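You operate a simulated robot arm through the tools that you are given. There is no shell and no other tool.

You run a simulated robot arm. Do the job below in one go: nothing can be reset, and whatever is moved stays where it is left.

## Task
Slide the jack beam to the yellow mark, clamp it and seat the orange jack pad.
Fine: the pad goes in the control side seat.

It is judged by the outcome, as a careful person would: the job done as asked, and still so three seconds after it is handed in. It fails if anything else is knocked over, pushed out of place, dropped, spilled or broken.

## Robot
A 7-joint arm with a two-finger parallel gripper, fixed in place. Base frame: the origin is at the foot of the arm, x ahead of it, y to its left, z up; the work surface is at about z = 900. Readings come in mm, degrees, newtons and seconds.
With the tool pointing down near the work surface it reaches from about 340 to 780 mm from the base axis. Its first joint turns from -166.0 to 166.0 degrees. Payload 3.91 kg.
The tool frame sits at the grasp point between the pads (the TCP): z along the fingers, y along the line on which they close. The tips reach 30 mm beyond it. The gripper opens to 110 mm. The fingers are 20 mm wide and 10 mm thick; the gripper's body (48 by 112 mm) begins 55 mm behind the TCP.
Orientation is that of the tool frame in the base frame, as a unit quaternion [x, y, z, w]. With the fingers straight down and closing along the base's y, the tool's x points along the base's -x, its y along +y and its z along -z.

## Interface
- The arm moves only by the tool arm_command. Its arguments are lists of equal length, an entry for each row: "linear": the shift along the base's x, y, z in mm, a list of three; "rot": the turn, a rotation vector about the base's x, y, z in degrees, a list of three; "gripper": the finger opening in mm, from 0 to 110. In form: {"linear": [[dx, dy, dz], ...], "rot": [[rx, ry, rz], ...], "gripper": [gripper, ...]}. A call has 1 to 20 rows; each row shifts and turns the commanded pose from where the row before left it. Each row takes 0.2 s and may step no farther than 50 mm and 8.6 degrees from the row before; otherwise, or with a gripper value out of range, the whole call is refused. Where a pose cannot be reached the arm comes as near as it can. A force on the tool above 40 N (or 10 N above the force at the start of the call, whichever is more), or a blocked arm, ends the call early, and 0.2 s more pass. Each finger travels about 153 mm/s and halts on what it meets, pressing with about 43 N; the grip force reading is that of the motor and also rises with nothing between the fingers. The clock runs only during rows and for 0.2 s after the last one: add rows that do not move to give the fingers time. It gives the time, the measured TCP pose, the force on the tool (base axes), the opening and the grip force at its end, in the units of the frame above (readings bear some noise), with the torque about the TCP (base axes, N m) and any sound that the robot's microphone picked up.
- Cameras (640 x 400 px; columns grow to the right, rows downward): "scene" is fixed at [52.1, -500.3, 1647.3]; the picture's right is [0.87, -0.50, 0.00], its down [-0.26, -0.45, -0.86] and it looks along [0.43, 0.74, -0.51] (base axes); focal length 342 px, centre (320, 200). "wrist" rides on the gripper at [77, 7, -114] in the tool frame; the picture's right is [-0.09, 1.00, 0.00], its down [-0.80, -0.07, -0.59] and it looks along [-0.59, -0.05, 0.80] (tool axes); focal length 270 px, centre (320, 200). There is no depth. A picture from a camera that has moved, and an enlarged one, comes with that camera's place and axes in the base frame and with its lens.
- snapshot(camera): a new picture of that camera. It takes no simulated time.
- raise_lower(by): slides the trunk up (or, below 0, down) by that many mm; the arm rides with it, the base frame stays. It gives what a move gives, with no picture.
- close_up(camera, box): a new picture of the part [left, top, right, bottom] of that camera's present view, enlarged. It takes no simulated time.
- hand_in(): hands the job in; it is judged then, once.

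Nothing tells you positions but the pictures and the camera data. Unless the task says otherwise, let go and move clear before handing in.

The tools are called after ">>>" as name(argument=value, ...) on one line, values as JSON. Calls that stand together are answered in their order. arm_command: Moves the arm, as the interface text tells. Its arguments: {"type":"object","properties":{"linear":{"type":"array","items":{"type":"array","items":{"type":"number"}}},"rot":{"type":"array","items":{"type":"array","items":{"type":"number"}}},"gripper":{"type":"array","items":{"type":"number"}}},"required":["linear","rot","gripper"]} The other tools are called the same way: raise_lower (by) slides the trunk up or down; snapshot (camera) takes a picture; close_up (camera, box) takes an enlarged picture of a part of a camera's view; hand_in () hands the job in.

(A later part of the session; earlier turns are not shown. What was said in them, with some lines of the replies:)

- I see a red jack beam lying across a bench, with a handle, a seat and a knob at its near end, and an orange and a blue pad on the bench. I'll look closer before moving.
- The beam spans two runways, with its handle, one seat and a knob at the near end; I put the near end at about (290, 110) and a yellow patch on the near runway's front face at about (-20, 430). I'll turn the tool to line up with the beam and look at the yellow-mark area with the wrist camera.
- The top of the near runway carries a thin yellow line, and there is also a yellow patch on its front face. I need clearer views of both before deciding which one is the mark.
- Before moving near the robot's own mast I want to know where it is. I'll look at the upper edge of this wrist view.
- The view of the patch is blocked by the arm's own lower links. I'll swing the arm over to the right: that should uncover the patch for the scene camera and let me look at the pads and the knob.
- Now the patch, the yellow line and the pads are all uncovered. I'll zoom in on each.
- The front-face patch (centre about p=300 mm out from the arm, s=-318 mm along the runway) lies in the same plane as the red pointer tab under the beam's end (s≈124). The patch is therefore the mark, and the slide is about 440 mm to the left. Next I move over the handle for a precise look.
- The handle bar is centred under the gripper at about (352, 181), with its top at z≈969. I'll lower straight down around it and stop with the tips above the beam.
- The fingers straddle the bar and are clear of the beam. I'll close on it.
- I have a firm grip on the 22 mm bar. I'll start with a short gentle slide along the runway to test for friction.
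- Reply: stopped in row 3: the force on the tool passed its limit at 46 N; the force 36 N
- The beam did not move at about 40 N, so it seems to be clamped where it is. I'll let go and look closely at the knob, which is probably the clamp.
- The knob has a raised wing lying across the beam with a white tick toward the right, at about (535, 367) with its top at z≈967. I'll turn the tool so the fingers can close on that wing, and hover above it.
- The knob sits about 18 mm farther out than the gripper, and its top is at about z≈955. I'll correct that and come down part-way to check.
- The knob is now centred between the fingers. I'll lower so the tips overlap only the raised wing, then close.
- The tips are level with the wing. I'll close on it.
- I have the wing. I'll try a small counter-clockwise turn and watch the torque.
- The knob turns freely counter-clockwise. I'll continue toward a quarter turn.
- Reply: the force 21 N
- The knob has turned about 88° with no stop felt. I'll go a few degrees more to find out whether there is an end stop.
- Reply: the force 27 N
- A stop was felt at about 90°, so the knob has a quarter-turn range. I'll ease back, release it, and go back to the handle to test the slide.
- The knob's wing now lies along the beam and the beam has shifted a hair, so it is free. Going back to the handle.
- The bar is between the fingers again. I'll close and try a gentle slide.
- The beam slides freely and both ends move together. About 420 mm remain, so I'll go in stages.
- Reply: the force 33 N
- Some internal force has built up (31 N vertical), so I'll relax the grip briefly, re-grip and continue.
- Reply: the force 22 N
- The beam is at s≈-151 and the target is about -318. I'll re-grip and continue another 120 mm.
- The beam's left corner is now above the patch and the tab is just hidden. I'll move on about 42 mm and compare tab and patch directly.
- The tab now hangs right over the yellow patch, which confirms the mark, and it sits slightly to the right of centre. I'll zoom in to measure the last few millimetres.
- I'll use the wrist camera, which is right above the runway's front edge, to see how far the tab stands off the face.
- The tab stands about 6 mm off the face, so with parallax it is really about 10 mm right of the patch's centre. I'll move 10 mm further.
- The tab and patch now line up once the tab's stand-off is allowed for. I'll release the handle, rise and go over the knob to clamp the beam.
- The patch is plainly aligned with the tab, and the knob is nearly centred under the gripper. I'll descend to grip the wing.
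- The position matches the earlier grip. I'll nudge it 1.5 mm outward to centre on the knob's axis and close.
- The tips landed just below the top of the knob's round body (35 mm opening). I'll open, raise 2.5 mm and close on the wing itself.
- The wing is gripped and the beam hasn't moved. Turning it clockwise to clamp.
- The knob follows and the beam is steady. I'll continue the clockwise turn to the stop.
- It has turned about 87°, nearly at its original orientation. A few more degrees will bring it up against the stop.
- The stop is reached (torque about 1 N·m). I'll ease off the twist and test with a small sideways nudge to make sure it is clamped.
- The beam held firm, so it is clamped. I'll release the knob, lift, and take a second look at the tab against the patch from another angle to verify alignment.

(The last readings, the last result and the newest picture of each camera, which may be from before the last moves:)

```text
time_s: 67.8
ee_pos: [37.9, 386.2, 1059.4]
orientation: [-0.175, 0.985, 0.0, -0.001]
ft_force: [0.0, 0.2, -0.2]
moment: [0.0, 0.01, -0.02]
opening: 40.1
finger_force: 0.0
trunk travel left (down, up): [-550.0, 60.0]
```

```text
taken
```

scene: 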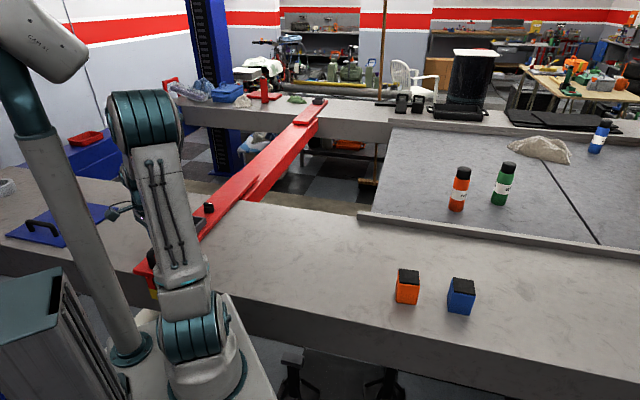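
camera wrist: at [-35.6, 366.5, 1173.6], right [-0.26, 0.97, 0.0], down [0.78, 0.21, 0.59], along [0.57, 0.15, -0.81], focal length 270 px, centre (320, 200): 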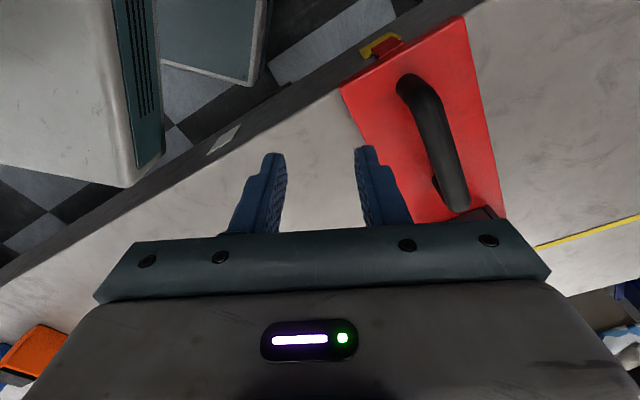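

>>> close_up(camera="wrist", box=[340, 10, 420, 70])

>>> close_up(camera="scene", box=[370, 250, 498, 330])

```text
6.67 times, centred on (380, 40) of wrist
camera zoom: at [-35.6, 366.5, 1173.6], right [-0.26, 0.97, 0.0], down [0.78, 0.21, 0.59], along [0.57, 0.15, -0.81], focal length 1802 px, centre (-80, 1267)
```

zoom: 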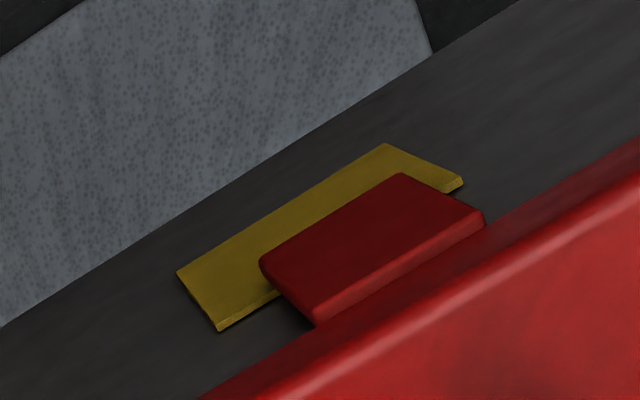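

```text
5.00 times, centred on (434, 290) of scene
camera zoom: at [52.1, -500.3, 1647.3], right [0.87, -0.5, 0.0], down [-0.26, -0.45, -0.86], along [0.43, 0.74, -0.51], focal length 1712 px, centre (-250, -250)
```

zoom: 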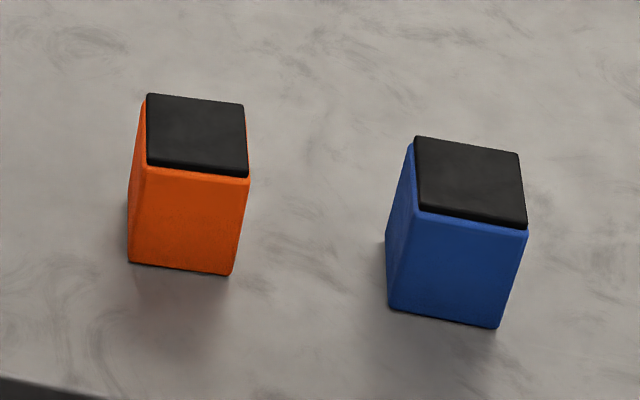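

From this angle the tab centre and patch centre both come out at s≈-320.5 mm, so the beam is on the mark. The orange pad is at about (614, -11), roughly 54 mm square and turned about 49°. First I'll take a good look at the seat while my hand is empty.

>>> arm_command(linear=[[13.6, 34.5, 15], [13.6, 34.5, 15], [13.6, 34.5, 15], [13.6, 34.5, 15], [13.6, 34.5, 15], [0, 0, 0]], rot=[[0, 0, 5], [0, 0, 5], [0, 0, 5], [0, 0, 5], [0, 0, 4.84], [0, 0, 0]], gripper=[110, 110, 110, 110, 110, 110])

>>> snapshot(camera="wrist")

>>> close_up(camera="wrist", box=[240, 60, 400, 230])

>>> close_up(camera="scene", box=[150, 195, 246, 275])

```text
time_s: 69.2
ee_pos: [106.8, 558.7, 1133.8]
orientation: [-0.383, 0.924, 0.0, -0.001]
ft_force: [-0.8, 0.7, -0.2]
moment: [0.02, 0.01, 0.0]
opening: 110.3
finger_force: 0.2
trunk travel left (down, up): [-550.0, 60.0]
```

```text
taken
camera wrist: at [48.6, 510.1, 1249.7], right [-0.64, 0.77, 0.0], down [0.62, 0.52, 0.59], along [0.45, 0.38, -0.8], focal length 270 px, centre (320, 200)
```

wrist: 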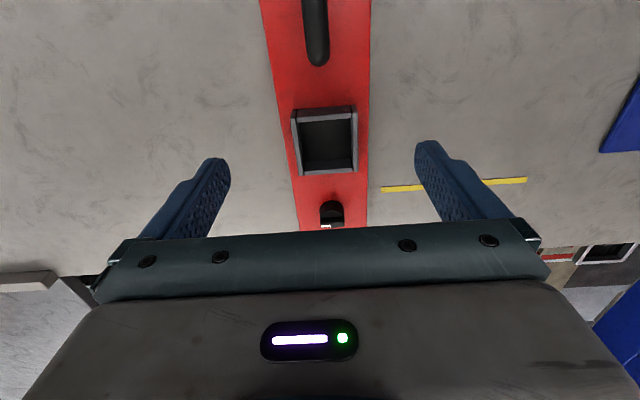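

```text
2.35 times, centred on (320, 145) of wrist
camera zoom: at [48.6, 510.1, 1249.7], right [-0.64, 0.77, 0.0], down [0.62, 0.52, 0.59], along [0.45, 0.38, -0.8], focal length 636 px, centre (320, 329)
```

zoom: 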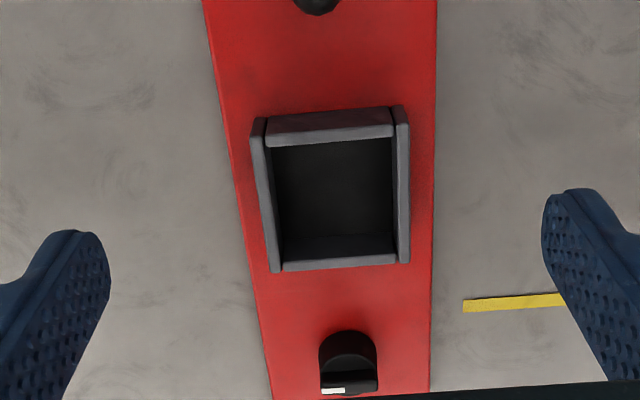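

```text
5.00 times, centred on (198, 235) of scene
camera zoom: at [52.1, -500.3, 1647.3], right [0.87, -0.5, 0.0], down [-0.26, -0.45, -0.86], along [0.43, 0.74, -0.51], focal length 1712 px, centre (930, 25)
```

zoom: 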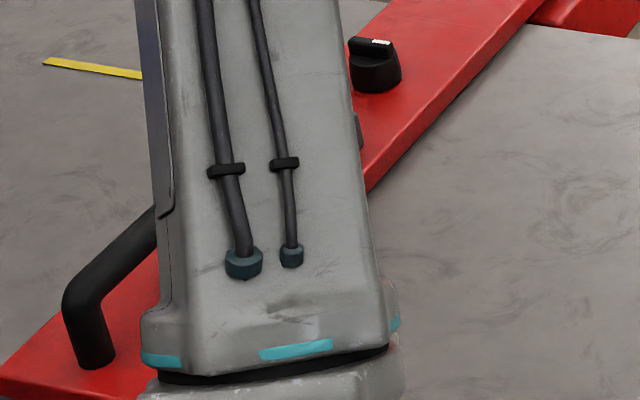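

The seat's inner opening is about 62 × 65 mm, centred at p≈538, s≈-321, with its rim at z≈945, which leaves a few millimetres around the pad. Now I go over the orange pad.

>>> arm_command(linear=[[25.4, -28.5, 0], [25.4, -28.5, 0], [25.4, -28.5, 0], [25.4, -28.5, 0], [25.4, -28.5, 0], [25.4, -28.5, 0], [25.4, -28.5, 0], [25.4, -28.5, 0], [25.4, -28.5, 0], [25.4, -28.5, 0], [25.4, -28.5, 0], [25.4, -28.5, 0], [25.4, -28.5, 0], [25.4, -28.5, 0], [25.4, -28.5, 0], [25.4, -28.5, 0], [25.4, -28.5, 0], [25.4, -28.5, 0], [25.4, -28.5, 0], [24.8, -28.6, 0]], rot=[[0, 0, 0.2], [0, 0, 0.2], [0, 0, 0.2], [0, 0, 0.2], [0, 0, 0.2], [0, 0, 0.2], [0, 0, 0.2], [0, 0, 0.2], [0, 0, 0.2], [0, 0, 0.2], [0, 0, 0.2], [0, 0, 0.2], [0, 0, 0.2], [0, 0, 0.2], [0, 0, 0.2], [0, 0, 0.2], [0, 0, 0.2], [0, 0, 0.2], [0, 0, 0.2], [0, 0, 0.2]], gripper=[90, 90, 90, 90, 90, 90, 90, 90, 90, 90, 90, 90, 90, 90, 90, 90, 90, 90, 90, 90])

>>> snapshot(camera="wrist")

>>> close_up(camera="wrist", box=[220, 40, 420, 230])

>>> snapshot(camera="scene")

>>> close_up(camera="scene", box=[130, 190, 258, 310])

```text
time_s: 73.3
ee_pos: [614.5, -12.8, 1132.5]
orientation: [-0.414, 0.91, 0.001, -0.001]
ft_force: [-0.3, -0.6, -0.2]
moment: [0.04, 0.03, -0.01]
opening: 90.2
finger_force: 0.1
trunk travel left (down, up): [-550.0, 60.0]
```

```text
taken
camera wrist: at [559.8, -66.0, 1248.2], right [-0.69, 0.72, 0.0], down [0.58, 0.56, 0.59], along [0.43, 0.41, -0.81], focal length 270 px, centre (320, 200)
```

wrist: 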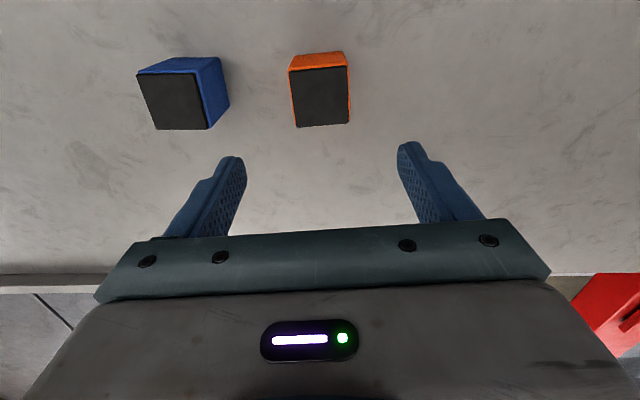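

```text
2.11 times, centred on (320, 135) of wrist
camera zoom: at [559.8, -66.0, 1248.2], right [-0.69, 0.72, 0.0], down [0.58, 0.56, 0.59], along [0.43, 0.41, -0.81], focal length 569 px, centre (320, 337)
```

zoom: 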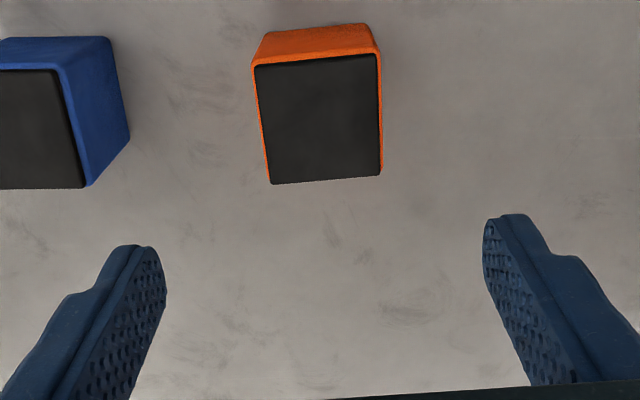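

```text
taken
```

scene: 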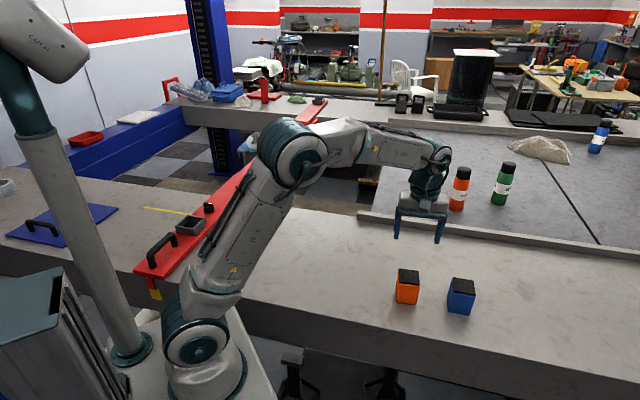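

```text
3.33 times, centred on (194, 250) of scene
camera zoom: at [52.1, -500.3, 1647.3], right [0.87, -0.5, 0.0], down [-0.26, -0.45, -0.86], along [0.43, 0.74, -0.51], focal length 1141 px, centre (740, 33)
```

zoom: 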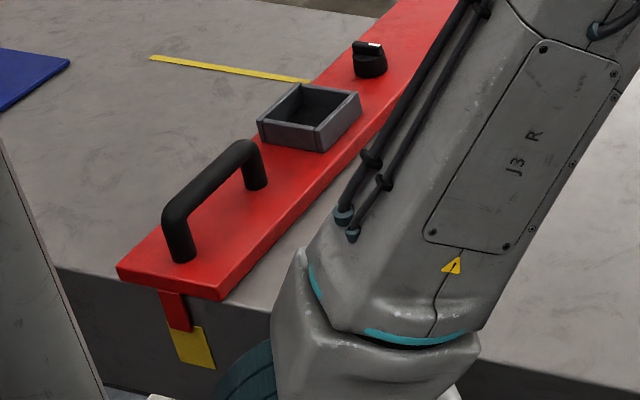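

The orange pad is centred under the gripper at about (615.5, -12) with matching yaw. I'll lower to grip its upper half.

>>> arm_command(linear=[[1, 0.7, -35], [0, 0, -40], [0, 0, -40], [0, 0, -30], [0, 0, -20], [0, 0, 0]], rot=[[0, 0, 0], [0, 0, 0], [0, 0, 0], [0, 0, 0], [0, 0, 0], [0, 0, 0]], gripper=[90, 90, 85, 85, 85, 85])

>>> snapshot(camera="wrist")

>>> close_up(camera="scene", box=[370, 220, 498, 320])

```text
time_s: 74.8
ee_pos: [615.3, -11.3, 969.2]
orientation: [-0.414, 0.91, 0.0, -0.001]
ft_force: [-0.3, -0.3, -0.3]
moment: [-0.03, 0.02, -0.01]
opening: 84.9
finger_force: 0.1
trunk travel left (down, up): [-550.0, 60.0]
```

```text
taken
camera wrist: at [560.7, -63.9, 1083.6], right [-0.69, 0.72, 0.0], down [0.58, 0.56, 0.59], along [0.43, 0.41, -0.81], focal length 270 px, centre (320, 200)
```

wrist: 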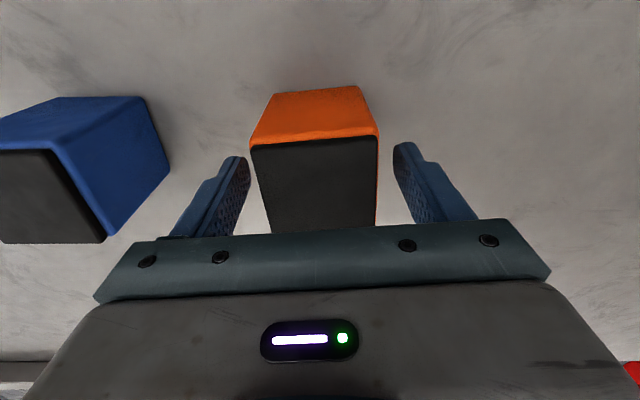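

```text
4.00 times, centred on (434, 270) of scene
camera zoom: at [52.1, -500.3, 1647.3], right [0.87, -0.5, 0.0], down [-0.26, -0.45, -0.86], along [0.43, 0.74, -0.51], focal length 1370 px, centre (-136, -80)
```

zoom: 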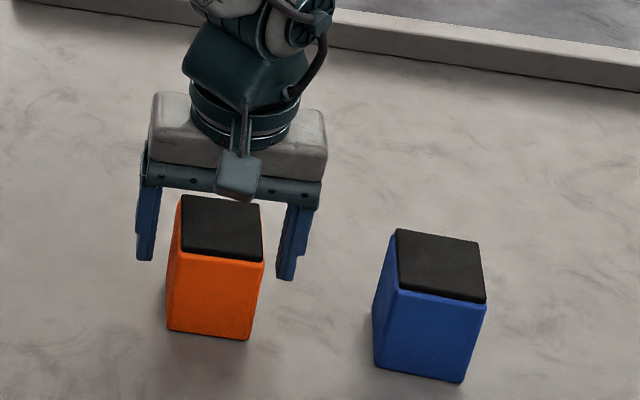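

The fingers are clear on both sides of the pad. Closing on it.

>>> arm_command(linear=[[0, 0, 0], [0, 0, 0], [0, 0, 0], [0, 0, 0], [0, 0, 0]], rot=[[0, 0, 0], [0, 0, 0], [0, 0, 0], [0, 0, 0], [0, 0, 0]], gripper=[70, 62, 56, 48, 48])

>>> close_up(camera="wrist", box=[220, 40, 420, 240])

```text
time_s: 76.0
ee_pos: [616.8, -11.5, 968.8]
orientation: [-0.414, 0.91, -0.001, -0.001]
ft_force: [0.2, -1.3, 0.2]
moment: [-0.06, -0.1, 0.07]
opening: 57.6
finger_force: 42.8
trunk travel left (down, up): [-550.0, 60.0]
```

```text
2.00 times, centred on (320, 140) of wrist
camera zoom: at [560.8, -64.0, 1083.9], right [-0.69, 0.72, 0.0], down [0.58, 0.56, 0.59], along [0.43, 0.41, -0.81], focal length 541 px, centre (320, 320)
```

zoom: 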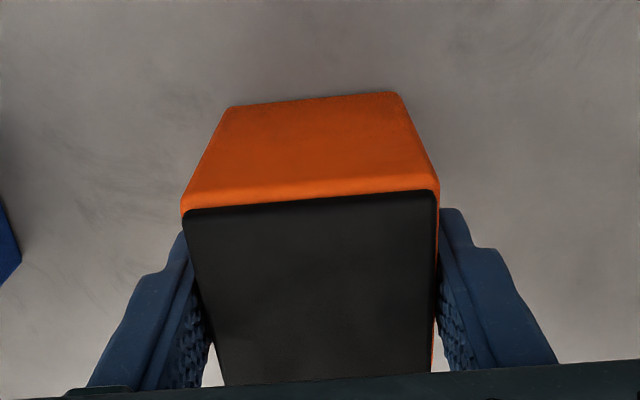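

I have the pad, 57.6 mm wide. Lifting it straight up.

>>> arm_command(linear=[[0, 0, 10], [0, 0, 25], [0, 0, 35], [0, 0, 35], [0, 0, 35], [0, 0, 20], [0, 0, 0]], rot=[[0, 0, 0], [0, 0, 0], [0, 0, 0], [0, 0, 0], [0, 0, 0], [0, 0, 0], [0, 0, 0]], gripper=[48, 48, 48, 48, 48, 48, 48])

>>> snapshot(camera="wrist")

>>> close_up(camera="scene", box=[370, 170, 498, 320])

```text
time_s: 77.5
ee_pos: [614.9, -11.3, 1128.1]
orientation: [-0.413, 0.911, 0.001, -0.002]
ft_force: [0.1, 0.0, -0.2]
moment: [-0.04, -0.02, -0.01]
opening: 47.9
finger_force: 0.2
trunk travel left (down, up): [-550.0, 60.0]
```

```text
taken
camera wrist: at [560.2, -64.2, 1243.2], right [-0.69, 0.72, 0.0], down [0.58, 0.56, 0.59], along [0.43, 0.41, -0.81], focal length 270 px, centre (320, 200)
```

wrist: 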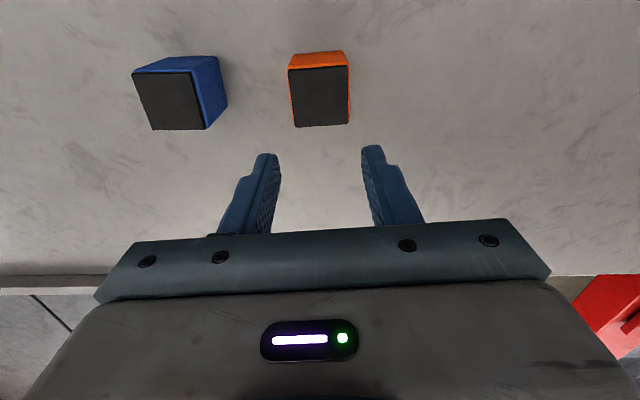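

```text
2.67 times, centred on (434, 245) of scene
camera zoom: at [52.1, -500.3, 1647.3], right [0.87, -0.5, 0.0], down [-0.26, -0.45, -0.86], along [0.43, 0.74, -0.51], focal length 913 px, centre (16, 80)
```

zoom: 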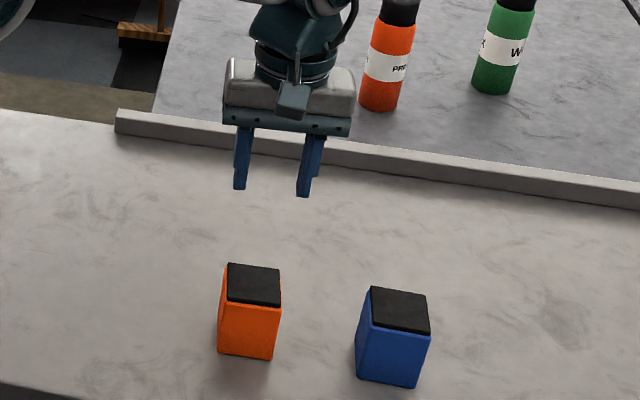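

The pad slipped out and is still standing in place, so I need a deeper grip and a slower lift. I'll go down again and weigh it with a tiny lift.

>>> arm_command(linear=[[0, 0, 0], [0, 0, 0], [0, 0, -35], [0, 0, -40], [0, 0, -40], [0, 0, -35], [0, 0, -16], [0, 0, 0]], rot=[[0, 0, 0], [0, 0, 0], [0, 0, 0], [0, 0, 0], [0, 0, 0], [0, 0, 0], [0, 0, 0], [0, 0, 0]], gripper=[70, 90, 90, 90, 85, 85, 85, 85])

>>> close_up(camera="wrist", box=[220, 40, 420, 240])

>>> close_up(camera="scene", box=[370, 220, 498, 320])

```text
time_s: 79.3
ee_pos: [616.3, -11.2, 961.9]
orientation: [-0.414, 0.91, 0.0, -0.001]
ft_force: [-0.3, -0.1, -0.1]
moment: [0.01, -0.02, 0.01]
opening: 84.7
finger_force: 0.1
trunk travel left (down, up): [-550.0, 60.0]
```

```text
2.00 times, centred on (320, 140) of wrist
camera zoom: at [561.0, -63.5, 1076.9], right [-0.69, 0.72, 0.0], down [0.58, 0.56, 0.59], along [0.43, 0.41, -0.8], focal length 541 px, centre (320, 320)
```

zoom: 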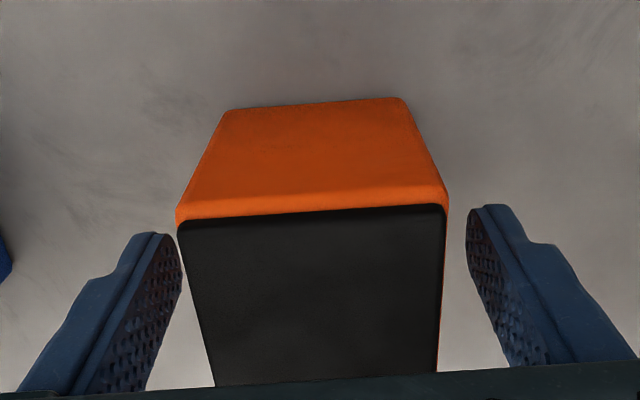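

```text
4.00 times, centred on (434, 270) of scene
camera zoom: at [52.1, -500.3, 1647.3], right [0.87, -0.5, 0.0], down [-0.26, -0.45, -0.86], along [0.43, 0.74, -0.51], focal length 1370 px, centre (-136, -80)
```

zoom: 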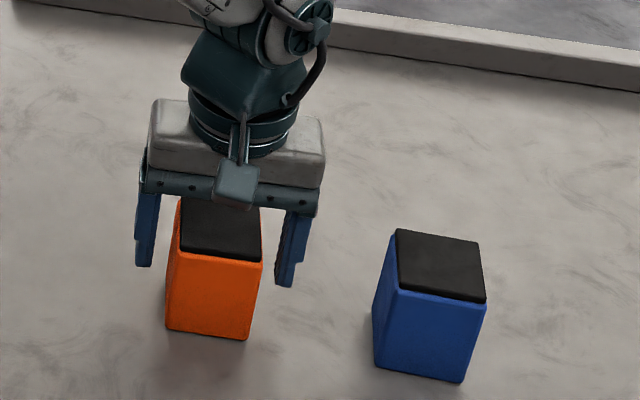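

Aligned again. I'll close with a firmer command and lift just a few millimetres to read the weight.

>>> arm_command(linear=[[0, 0, 0], [0, 0, 0], [0, 0, 0], [0, 0, 0], [0, 0, 0], [0, 0, 0]], rot=[[0, 0, 0], [0, 0, 0], [0, 0, 0], [0, 0, 0], [0, 0, 0], [0, 0, 0]], gripper=[70, 60, 40, 20, 20, 20])

>>> arm_command(linear=[[0, 0, 1.5], [0, 0, 1.5], [0, 0, 1.5], [0, 0, 1.5], [0, 0, 0]], rot=[[0, 0, 0], [0, 0, 0], [0, 0, 0], [0, 0, 0], [0, 0, 0]], gripper=[20, 20, 20, 20, 20])

>>> close_up(camera="wrist", box=[220, 40, 420, 240])

>>> close_up(camera="scene", box=[370, 220, 498, 320])

```text
time_s: 80.8
ee_pos: [616.1, -10.5, 962.6]
orientation: [-0.414, 0.91, 0.0, -0.001]
ft_force: [1.2, -0.1, 0.2]
moment: [-0.01, -0.04, -0.03]
opening: 57.7
finger_force: 42.6
trunk travel left (down, up): [-550.0, 60.0]
```

```text
time_s: 82.0
ee_pos: [615.8, -9.6, 968.3]
orientation: [-0.414, 0.91, 0.001, -0.001]
ft_force: [0.4, 0.4, -4.3]
moment: [0.0, 0.0, 0.0]
opening: 58.1
finger_force: 43.1
trunk travel left (down, up): [-550.0, 60.0]
```

```text
2.00 times, centred on (320, 140) of wrist
camera zoom: at [560.6, -64.0, 1083.0], right [-0.69, 0.72, 0.0], down [0.58, 0.56, 0.59], along [0.43, 0.41, -0.81], focal length 541 px, centre (320, 320)
```

zoom: 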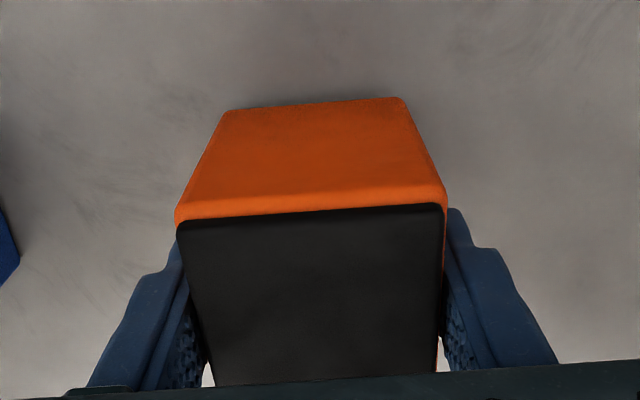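

```text
4.00 times, centred on (434, 270) of scene
camera zoom: at [52.1, -500.3, 1647.3], right [0.87, -0.5, 0.0], down [-0.26, -0.45, -0.86], along [0.43, 0.74, -0.51], focal length 1370 px, centre (-136, -80)
```

zoom: 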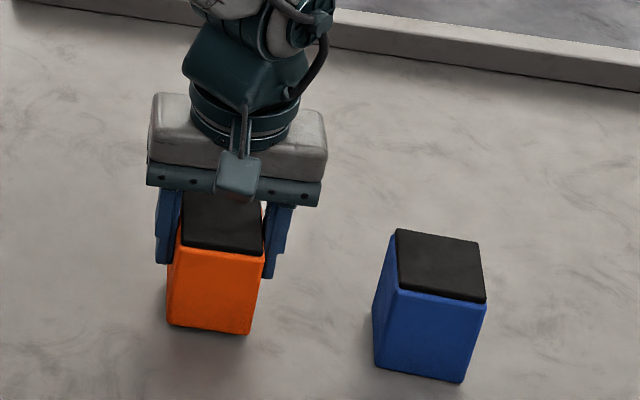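

It's light (about 4 N) and lifting with the hand now. I'll continue slowly and keep checking.

>>> arm_command(linear=[[0, 0, 3], [0, 0, 4], [0, 0, 4], [0, 0, 4], [0, 0, 4], [0, 0, 0]], rot=[[0, 0, 0], [0, 0, 0], [0, 0, 0], [0, 0, 0], [0, 0, 0], [0, 0, 0]], gripper=[20, 20, 20, 20, 20, 20])

>>> close_up(camera="wrist", box=[220, 40, 420, 240])

>>> close_up(camera="scene", box=[370, 220, 498, 320])

```text
time_s: 83.3
ee_pos: [614.5, -11.1, 986.1]
orientation: [-0.414, 0.91, 0.0, -0.002]
ft_force: [-0.3, 0.0, -5.1]
moment: [0.04, -0.01, -0.02]
opening: 57.9
finger_force: 43.1
trunk travel left (down, up): [-550.0, 60.0]
```

```text
2.00 times, centred on (320, 140) of wrist
camera zoom: at [560.4, -63.7, 1102.3], right [-0.69, 0.72, 0.0], down [0.58, 0.56, 0.59], along [0.43, 0.41, -0.81], focal length 541 px, centre (320, 320)
```

zoom: 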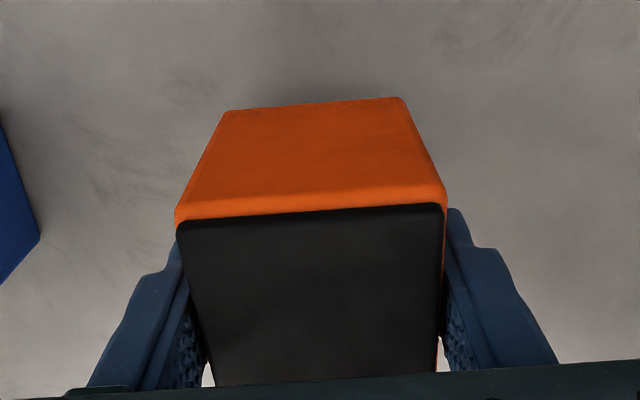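

```text
4.00 times, centred on (434, 270) of scene
camera zoom: at [52.1, -500.3, 1647.3], right [0.87, -0.5, 0.0], down [-0.26, -0.45, -0.86], along [0.43, 0.74, -0.51], focal length 1370 px, centre (-136, -80)
```

zoom: 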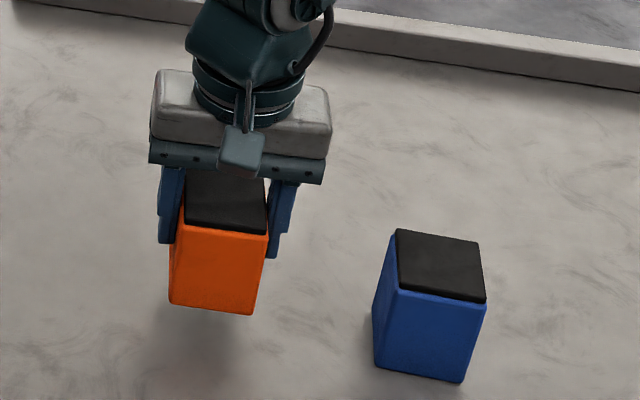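

The pad is secure. I'll raise it to a safe height and carry it across toward the seat.

>>> arm_command(linear=[[0, 0, 12], [0, 0, 20], [0, 0, 25], [0, 0, 25], [0, 0, 15], [-8, 10, 3], [-14.9, 20, 0], [-14.9, 20, 0], [-14.9, 20, 0], [-14.9, 20, 0], [-14.9, 20, 0], [-14.9, 20, 0], [-14.9, 20, 0], [-14.9, 20, 0], [-14.9, 20, 0], [-14.9, 20, 0], [-14.9, 20, 0], [-14.9, 20, 0], [-14.9, 20, 0], [0, 0, 0]], rot=[[0, 0, 0], [0, 0, 0], [0, 0, 0], [0, 0, 0], [0, 0, 0], [0, 0, 0], [0, 0, -0.15], [0, 0, -0.15], [0, 0, -0.15], [0, 0, -0.15], [0, 0, -0.15], [0, 0, -0.15], [0, 0, -0.15], [0, 0, -0.15], [0, 0, -0.15], [0, 0, -0.15], [0, 0, -0.15], [0, 0, -0.15], [0, 0, -0.15], [0, 0, 0]], gripper=[20, 20, 20, 20, 20, 20, 20, 20, 20, 20, 20, 20, 20, 20, 20, 20, 20, 20, 20, 20])

>>> snapshot(camera="wrist")

>>> snapshot(camera="scene")

```text
time_s: 87.5
ee_pos: [414.4, 259.3, 1086.6]
orientation: [-0.399, 0.917, 0.0, -0.001]
ft_force: [-0.9, -0.3, -4.1]
moment: [0.04, 0.03, 0.02]
opening: 58.1
finger_force: 42.6
trunk travel left (down, up): [-550.0, 60.0]
```

```text
taken
camera wrist: at [356.8, 208.7, 1202.4], right [-0.67, 0.74, 0.0], down [0.6, 0.54, 0.59], along [0.44, 0.4, -0.81], focal length 270 px, centre (320, 200)
```

wrist: 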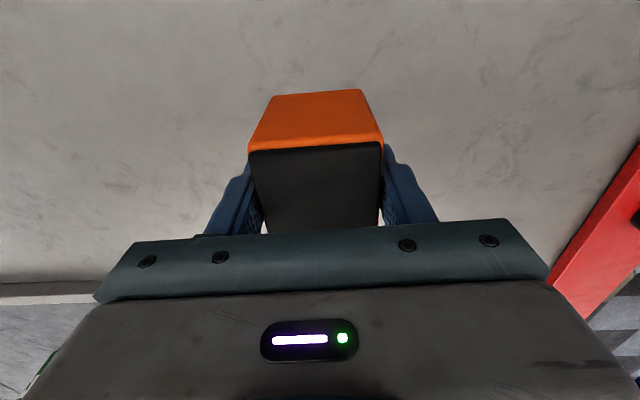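

```text
taken
```

scene: 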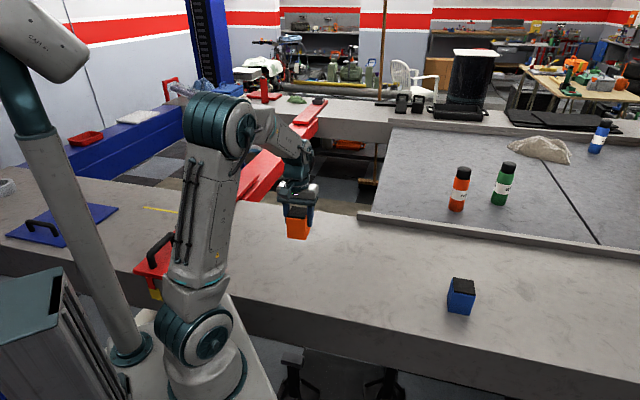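

The pad is holding well. Continuing to the seat.

>>> arm_command(linear=[[-8, 10.5, 0], [-15, 20, 0], [-15, 20, 0], [-15, 20, 0], [-15, 20, 0], [-15, 20, 0], [-15, 20, 0], [-15, 20, 0], [-15, 20, 0], [-15, 20, 0], [-15, 20, 0], [-15, 20, 0], [-15, 20, 0], [-15, 20, 0], [-15, 20, 0], [-15, 20, 0], [-15, 20, 0], [-11.7, 18.9, 0], [0, 0, 0], [0, 0, 0]], rot=[[0, 0, 0], [0, 0, -0.12], [0, 0, -0.12], [0, 0, -0.12], [0, 0, -0.12], [0, 0, -0.12], [0, 0, -0.12], [0, 0, -0.12], [0, 0, -0.12], [0, 0, -0.12], [0, 0, -0.12], [0, 0, -0.12], [0, 0, -0.12], [0, 0, -0.12], [0, 0, -0.12], [0, 0, -0.12], [0, 0, -0.12], [0, 0, -0.12], [0, 0, 0], [0, 0, 0]], gripper=[20, 20, 20, 20, 20, 20, 20, 20, 20, 20, 20, 20, 20, 20, 20, 20, 20, 20, 20, 20])

>>> snapshot(camera="wrist")

>>> close_up(camera="wrist", box=[220, 40, 420, 240])

>>> close_up(camera="scene", box=[130, 160, 258, 300])

```text
time_s: 91.8
ee_pos: [154.0, 609.2, 1087.1]
orientation: [-0.382, 0.924, 0.0, -0.001]
ft_force: [-0.8, 0.5, -4.5]
moment: [-0.04, -0.02, 0.03]
opening: 58.1
finger_force: 43.0
trunk travel left (down, up): [-550.0, 60.0]
```

```text
taken
camera wrist: at [95.8, 560.2, 1202.4], right [-0.64, 0.77, 0.0], down [0.62, 0.52, 0.59], along [0.45, 0.38, -0.81], focal length 270 px, centre (320, 200)
```

wrist: 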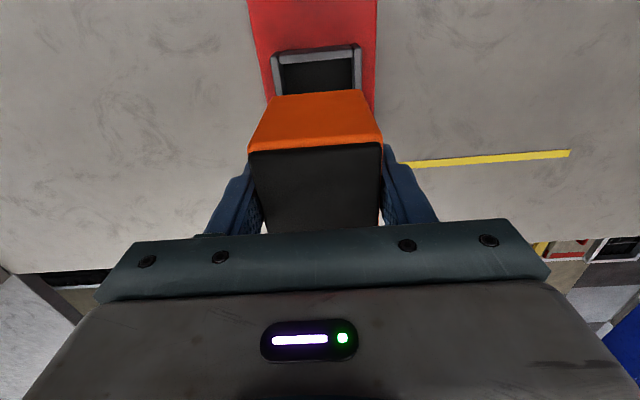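

```text
2.00 times, centred on (320, 140) of wrist
camera zoom: at [95.8, 560.2, 1202.4], right [-0.64, 0.77, 0.0], down [0.62, 0.52, 0.59], along [0.45, 0.38, -0.81], focal length 541 px, centre (320, 320)
```

zoom: 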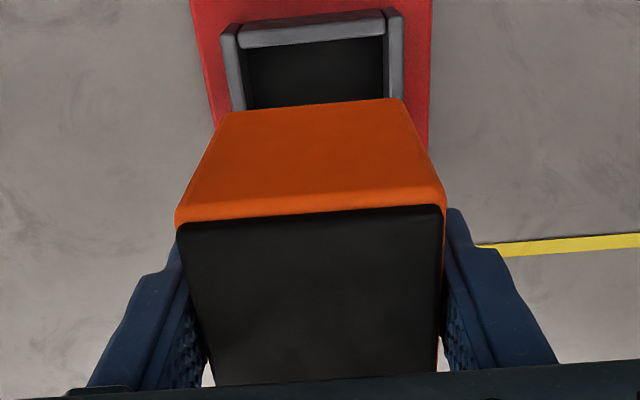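

```text
2.86 times, centred on (194, 230) of scene
camera zoom: at [52.1, -500.3, 1647.3], right [0.87, -0.5, 0.0], down [-0.26, -0.45, -0.86], along [0.43, 0.74, -0.51], focal length 978 px, centre (680, 114)
```

zoom: 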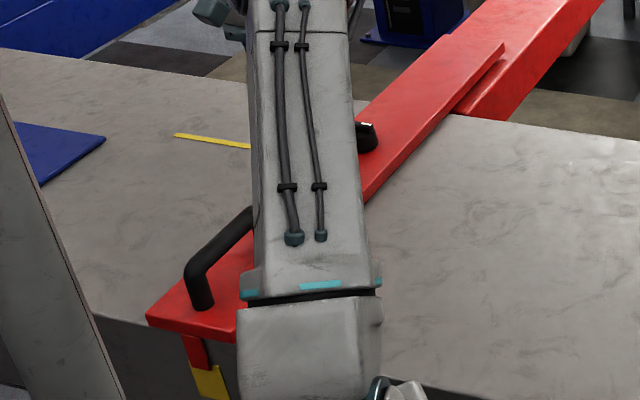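

The pad hangs over the seat, and I measure the two centres within about 1 mm of each other. I'll trim that and descend to just above the rim to check.

>>> arm_command(linear=[[-0.3, -0.7, -15], [0, 0, -20], [0, 0, -20], [0, 0, -12], [0, 0, -4], [0, 0, 0]], rot=[[0, 0, 0], [0, 0, 0], [0, 0, 0], [0, 0, 0], [0, 0, 0], [0, 0, 0]], gripper=[20, 20, 20, 20, 20, 20])

>>> snapshot(camera="wrist")

>>> close_up(camera="wrist", box=[240, 60, 400, 180])

```text
time_s: 93.2
ee_pos: [154.2, 608.9, 1015.2]
orientation: [-0.382, 0.924, 0.0, -0.001]
ft_force: [0.0, -0.1, -4.3]
moment: [0.01, -0.01, -0.03]
opening: 57.7
finger_force: 42.6
trunk travel left (down, up): [-550.0, 60.0]
```

```text
taken
camera wrist: at [95.2, 559.6, 1131.2], right [-0.64, 0.77, 0.0], down [0.62, 0.52, 0.59], along [0.45, 0.38, -0.81], focal length 270 px, centre (320, 200)
```

wrist: 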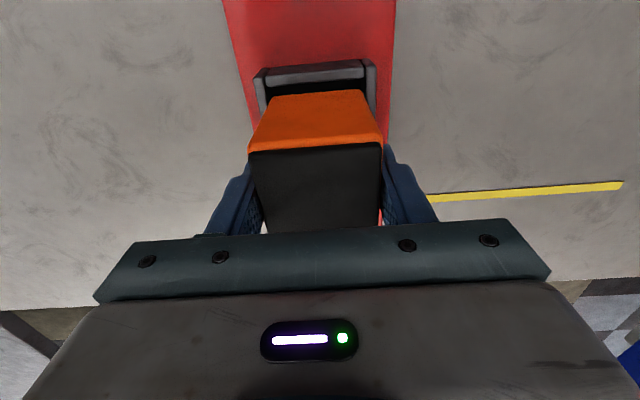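

```text
3.33 times, centred on (320, 120) of wrist
camera zoom: at [95.2, 559.6, 1131.2], right [-0.64, 0.77, 0.0], down [0.62, 0.52, 0.59], along [0.45, 0.38, -0.81], focal length 901 px, centre (320, 467)
```

zoom: 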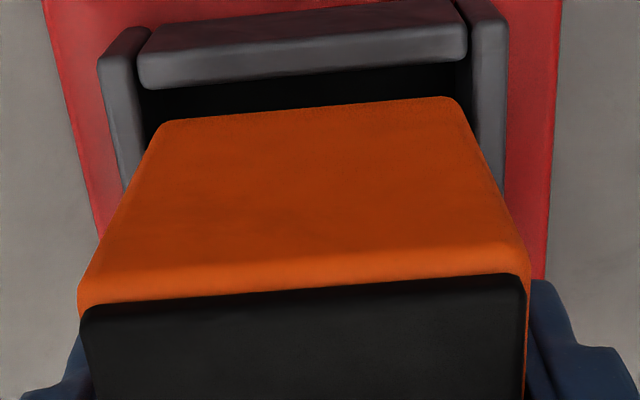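

The pad is centred with roughly 3–4 mm clearance all round. Lowering it slowly into the seat.

>>> arm_command(linear=[[0, 0, -4], [0, 0, -4], [0, 0, -4], [0, 0, -4], [0, 0, -4], [0, 0, -4], [0, 0, -3], [0, 0, 0]], rot=[[0, 0, 0], [0, 0, 0], [0, 0, 0], [0, 0, 0], [0, 0, 0], [0, 0, 0], [0, 0, 0], [0, 0, 0]], gripper=[20, 20, 20, 20, 20, 20, 20, 20])

>>> close_up(camera="wrist", box=[240, 60, 400, 180])

```text
time_s: 95.0
ee_pos: [154.7, 609.2, 988.7]
orientation: [-0.383, 0.924, 0.0, -0.001]
ft_force: [0.1, 0.2, -5.1]
moment: [-0.03, 0.03, 0.0]
opening: 57.7
finger_force: 42.9
trunk travel left (down, up): [-550.0, 60.0]
```

```text
3.33 times, centred on (320, 120) of wrist
camera zoom: at [95.3, 559.8, 1104.0], right [-0.64, 0.77, 0.0], down [0.62, 0.52, 0.59], along [0.45, 0.38, -0.81], focal length 901 px, centre (320, 467)
```

zoom: 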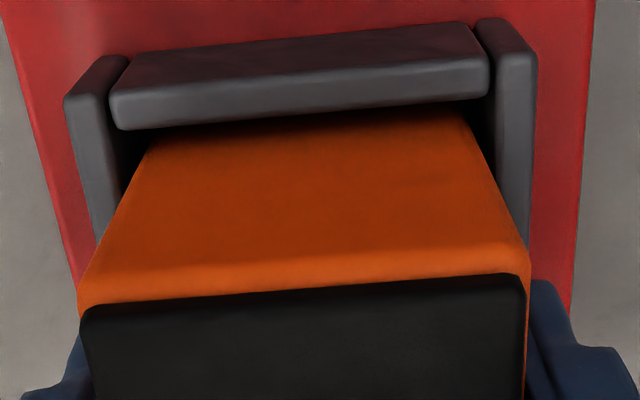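

It's going in cleanly with no contact. The last few millimetres I'll take in small steps until the floor carries the pad.

>>> arm_command(linear=[[0, 0, -1.5], [0, 0, -1.5], [0, 0, -1.5], [0, 0, -1], [0, 0, 0]], rot=[[0, 0, 0], [0, 0, 0], [0, 0, 0], [0, 0, 0], [0, 0, 0]], gripper=[20, 20, 20, 20, 20])

>>> close_up(camera="wrist", box=[240, 60, 400, 180])

```text
time_s: 96.2
ee_pos: [153.4, 608.3, 987.7]
orientation: [-0.382, 0.924, 0.003, 0.001]
ft_force: [3.0, 7.8, 36.1]
moment: [-0.64, -0.76, 0.11]
opening: 57.9
finger_force: 42.9
trunk travel left (down, up): [-550.0, 60.0]
```

```text
3.33 times, centred on (320, 120) of wrist
camera zoom: at [95.0, 558.2, 1102.1], right [-0.64, 0.77, 0.01], down [0.62, 0.51, 0.6], along [0.46, 0.39, -0.8], focal length 901 px, centre (320, 467)
```

zoom: 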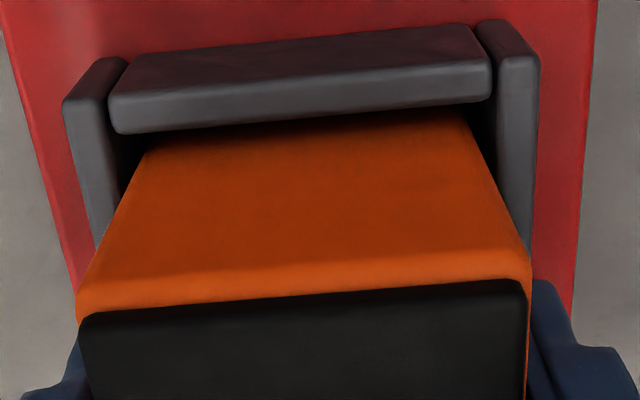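

The floor of the seat is carrying the pad (upward force 36 N, pad bottom about 20 mm below the rim). I'll relieve the pressure and open the fingers.

>>> arm_command(linear=[[0, 0, 2], [0, 0, 1.5], [0, 0, 0]], rot=[[0, 0, 0], [0, 0, 0], [0, 0, 0]], gripper=[20, 20, 20])

```text
time_s: 97.0
ee_pos: [153.5, 607.1, 987.0]
orientation: [-0.382, 0.924, 0.001, 0.0]
ft_force: [2.9, 8.4, 17.8]
moment: [1.03, -0.5, 0.02]
opening: 57.6
finger_force: 43.3
trunk travel left (down, up): [-550.0, 60.0]
```

>>> arm_command(linear=[[0.5, 1.0, 1.5], [0, 0, 0]], rot=[[0, 0, 0], [0, 0, 0]], gripper=[20, 20])

>>> close_up(camera="wrist", box=[240, 60, 400, 180])

```text
time_s: 97.5
ee_pos: [152.5, 608.2, 987.3]
orientation: [-0.383, 0.924, -0.001, -0.002]
ft_force: [-0.1, 1.4, 6.0]
moment: [0.51, -0.01, 0.02]
opening: 57.8
finger_force: 43.0
trunk travel left (down, up): [-550.0, 60.0]
```

```text
3.33 times, centred on (320, 120) of wrist
camera zoom: at [95.1, 559.4, 1102.8], right [-0.64, 0.77, 0.0], down [0.62, 0.52, 0.59], along [0.45, 0.38, -0.81], focal length 901 px, centre (320, 467)
```

zoom: 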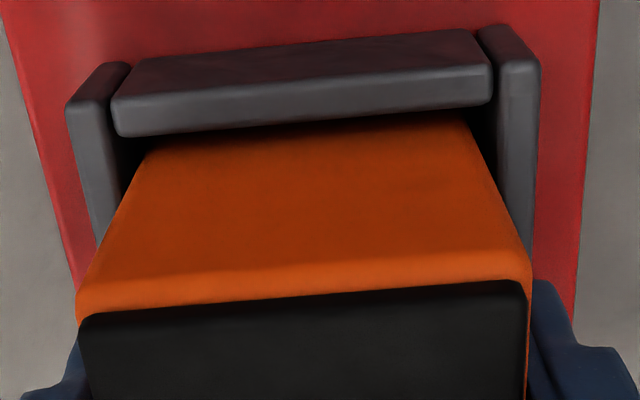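

The load is nearly zero with the pad resting. Opening and rising clear.

>>> arm_command(linear=[[0, 0, 0], [0, 0, 0], [0, 0, 0], [0, 0, 15], [0, 0, 30], [0, 0, 40], [0, 0, 40], [0, 0, 0]], rot=[[0, 0, 0], [0, 0, 0], [0, 0, 0], [0, 0, 0], [0, 0, 0], [0, 0, 0], [0, 0, 0], [0, 0, 0]], gripper=[64, 80, 80, 80, 80, 80, 80, 80])

>>> snapshot(camera="wrist")

>>> close_up(camera="wrist", box=[240, 20, 400, 180])

```text
time_s: 99.3
ee_pos: [153.5, 608.5, 1113.7]
orientation: [-0.383, 0.924, -0.001, -0.001]
ft_force: [0.1, -0.6, -0.2]
moment: [0.0, 0.02, -0.01]
opening: 79.7
finger_force: 0.2
trunk travel left (down, up): [-550.0, 60.0]
```

```text
taken
camera wrist: at [95.4, 560.0, 1229.2], right [-0.64, 0.77, 0.0], down [0.62, 0.52, 0.59], along [0.45, 0.38, -0.81], focal length 270 px, centre (320, 200)
```

wrist: 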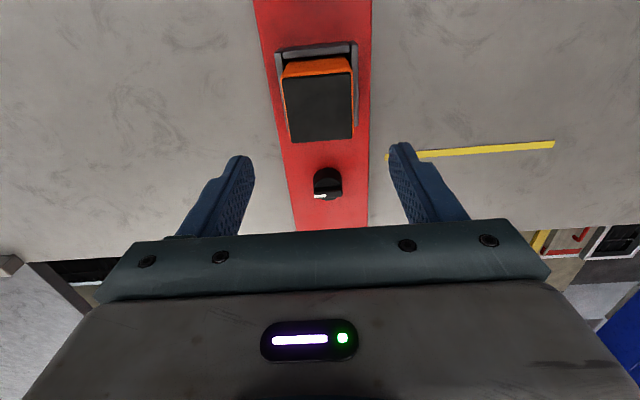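

```text
2.50 times, centred on (320, 100) of wrist
camera zoom: at [95.4, 560.0, 1229.2], right [-0.64, 0.77, 0.0], down [0.62, 0.52, 0.59], along [0.45, 0.38, -0.81], focal length 676 px, centre (320, 450)
```

zoom: 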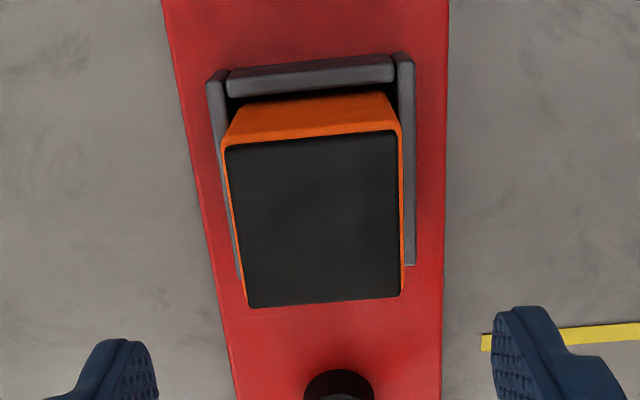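

The pad stands in the seat. I'll move the arm well clear so the scene camera can check that the pad is level, the beam is on the mark and the knob is across.

>>> arm_command(linear=[[0, 0, 40], [10, -5, 40], [25, -28, 20], [25, -28, 10], [25, -28, 10], [25, -28, 10], [25, -28, 5], [25, -28, 5], [25, -28, 0], [25, -28, 0], [25, -28, 0], [25, -28, 0], [25, -28, 0], [25, -28, 0], [25, -28, 0], [25, -28, 0], [25, -28, 0], [25, -28, 0], [0, 0, 0]], rot=[[0, 0, 0], [0, 0, 0], [0, 0, 0], [0, 0, 0], [0, 0, 0], [0, 0, 0], [0, 0, 0], [0, 0, 0], [0, 0, 0], [0, 0, 0], [0, 0, 0], [0, 0, 0], [0, 0, 0], [0, 0, 0], [0, 0, 0], [0, 0, 0], [0, 0, 0], [0, 0, 0], [0, 0, 0]], gripper=[80, 80, 80, 80, 80, 80, 80, 80, 80, 80, 80, 80, 80, 80, 80, 80, 80, 80, 80])

>>> snapshot(camera="scene")

>>> close_up(camera="scene", box=[130, 190, 226, 310])

>>> close_up(camera="scene", box=[168, 195, 218, 240])

>>> close_up(camera="scene", box=[144, 266, 184, 306])

```text
time_s: 103.3
ee_pos: [565.1, 156.1, 1253.8]
orientation: [-0.382, 0.924, 0.0, -0.001]
ft_force: [-0.4, 0.2, -0.1]
moment: [0.02, -0.04, 0.01]
opening: 79.9
finger_force: 0.1
trunk travel left (down, up): [-550.0, 60.0]
```

```text
taken
```

scene: 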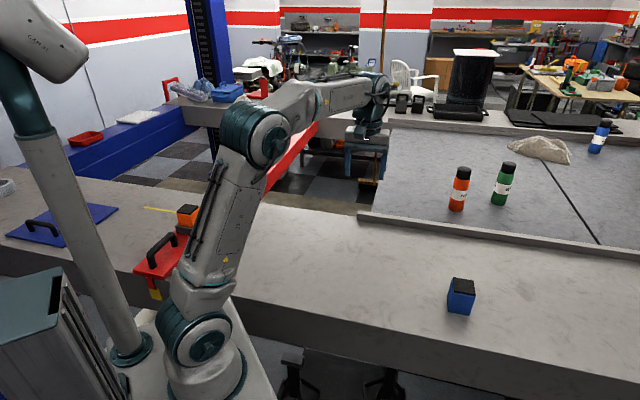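

```text
3.33 times, centred on (178, 250) of scene
camera zoom: at [52.1, -500.3, 1647.3], right [0.87, -0.5, 0.0], down [-0.26, -0.45, -0.86], along [0.43, 0.74, -0.51], focal length 1141 px, centre (793, 33)
```

zoom: 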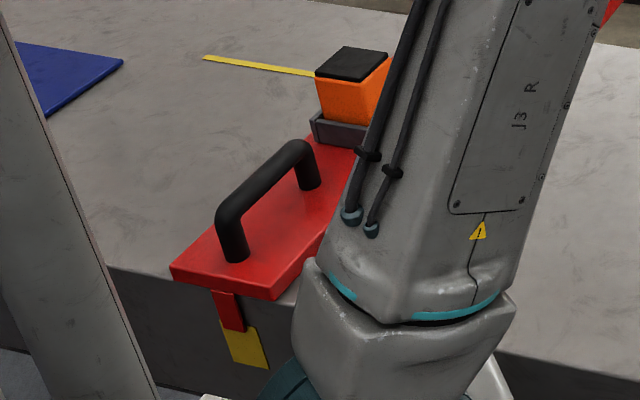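

```text
8.89 times, centred on (193, 218) of scene
camera zoom: at [52.1, -500.3, 1647.3], right [0.87, -0.5, 0.0], down [-0.26, -0.45, -0.86], along [0.43, 0.74, -0.51], focal length 3044 px, centre (1449, 44)
```

zoom: 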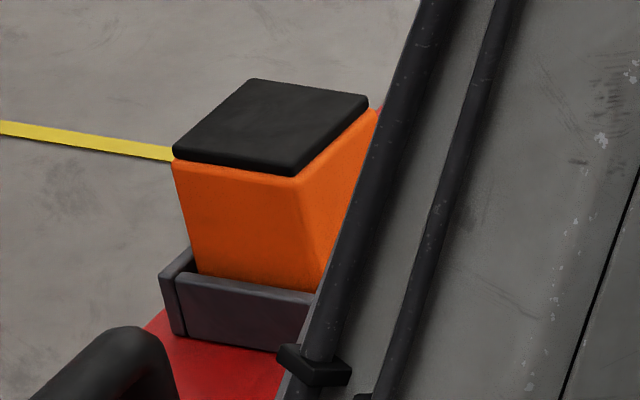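

```text
10.00 times, centred on (164, 286) of scene
camera zoom: at [52.1, -500.3, 1647.3], right [0.87, -0.5, 0.0], down [-0.26, -0.45, -0.86], along [0.43, 0.74, -0.51], focal length 3424 px, centre (1880, -660)
```

zoom: 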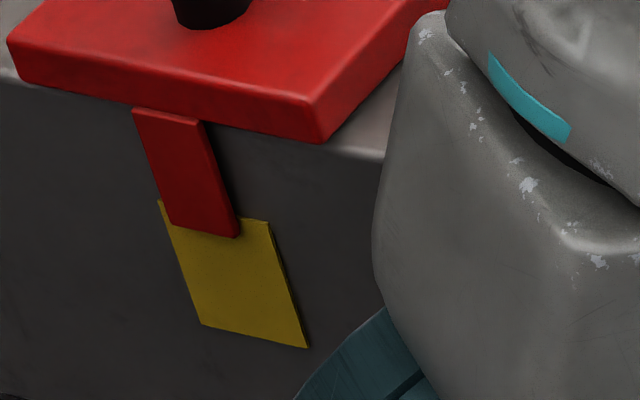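

The pad sits upright in the seat and the tab is still on the mark. I'll move the arm a bit more for an unobstructed final check.

>>> arm_command(linear=[[20, -38, 0], [20, -38, 0], [20, -38, 0], [20, -38, 0], [20, -38, 0], [0, -38, 0], [0, 0, 0]], rot=[[0, 0, 0], [0, 0, 0], [0, 0, 0], [0, 0, 0], [0, 0, 0], [0, 0, 0], [0, 0, 0]], gripper=[80, 80, 80, 80, 80, 80, 80])

>>> snapshot(camera="scene")

>>> close_up(camera="scene", box=[160, 185, 240, 245])

>>> close_up(camera="scene", box=[240, 70, 400, 190])

```text
time_s: 105.0
ee_pos: [664.5, -72.5, 1255.4]
orientation: [-0.383, 0.924, 0.0, -0.001]
ft_force: [0.1, -0.3, 0.2]
moment: [-0.02, -0.01, 0.01]
opening: 80.0
finger_force: 0.1
trunk travel left (down, up): [-550.0, 60.0]
```

```text
taken
```

scene: 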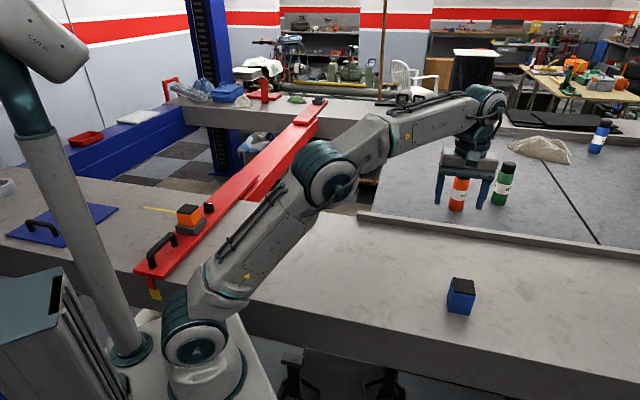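

```text
6.67 times, centred on (200, 215) of scene
camera zoom: at [52.1, -500.3, 1647.3], right [0.87, -0.5, 0.0], down [-0.26, -0.45, -0.86], along [0.43, 0.74, -0.51], focal length 2283 px, centre (1120, 100)
```

zoom: 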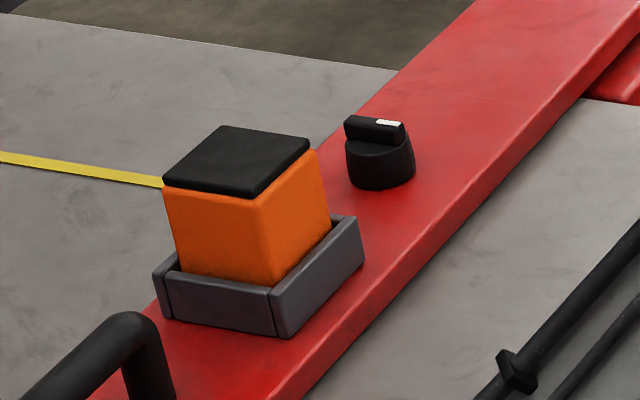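

```text
3.33 times, centred on (320, 130) of scene
camera zoom: at [52.1, -500.3, 1647.3], right [0.87, -0.5, 0.0], down [-0.26, -0.45, -0.86], along [0.43, 0.74, -0.51], focal length 1141 px, centre (320, 433)
```

zoom: 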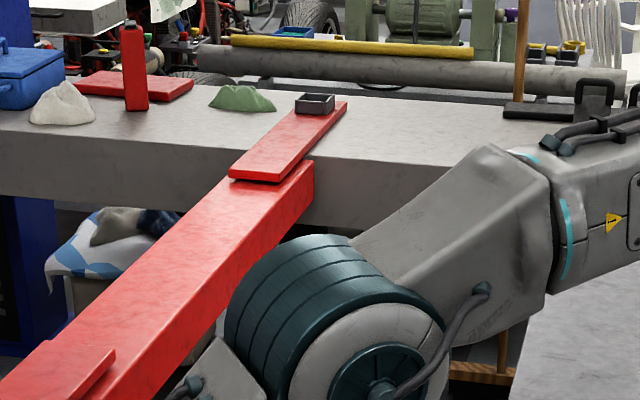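

The beam's tab is on the yellow mark and the knob is back in its clamped position. The orange pad sits level in the seat next to the handle and knob, nothing else was disturbed, and the arm is clear, so I'm handing in.

>>> hand_in()

```text
The job is handed in.
```

The jack beam is on the yellow mark and clamped, and the orange pad is seated next to the handle and knob. I handed the job in with the arm clear; I haven't seen a verdict.

- **Beam:** it was clamped at the start, so I turned the knob a quarter turn to free it. I then slid it about 440 mm by its handle. The red tab under its end lines up with the centre of the yellow patch on the runway's front face, to within about 1 mm by my measurement. I took that patch as the mark, not the thin yellow line on top of the runway, because the tab points straight at it.
- **Clamp:** I turned the knob back to its stop, and the beam held against a light sideways push of about 15 N.
- **Pad:** I took the control side seat to be the near one, by the handle and knob. The only other seat, at the far end of the beam, is out of reach. The pad sits upright in it, about 20 mm below the rim.

On the first lift the orange pad slipped from the grip but ended up upright in the same spot; the second lift held. The final pictures show nothing else moved or knocked over.
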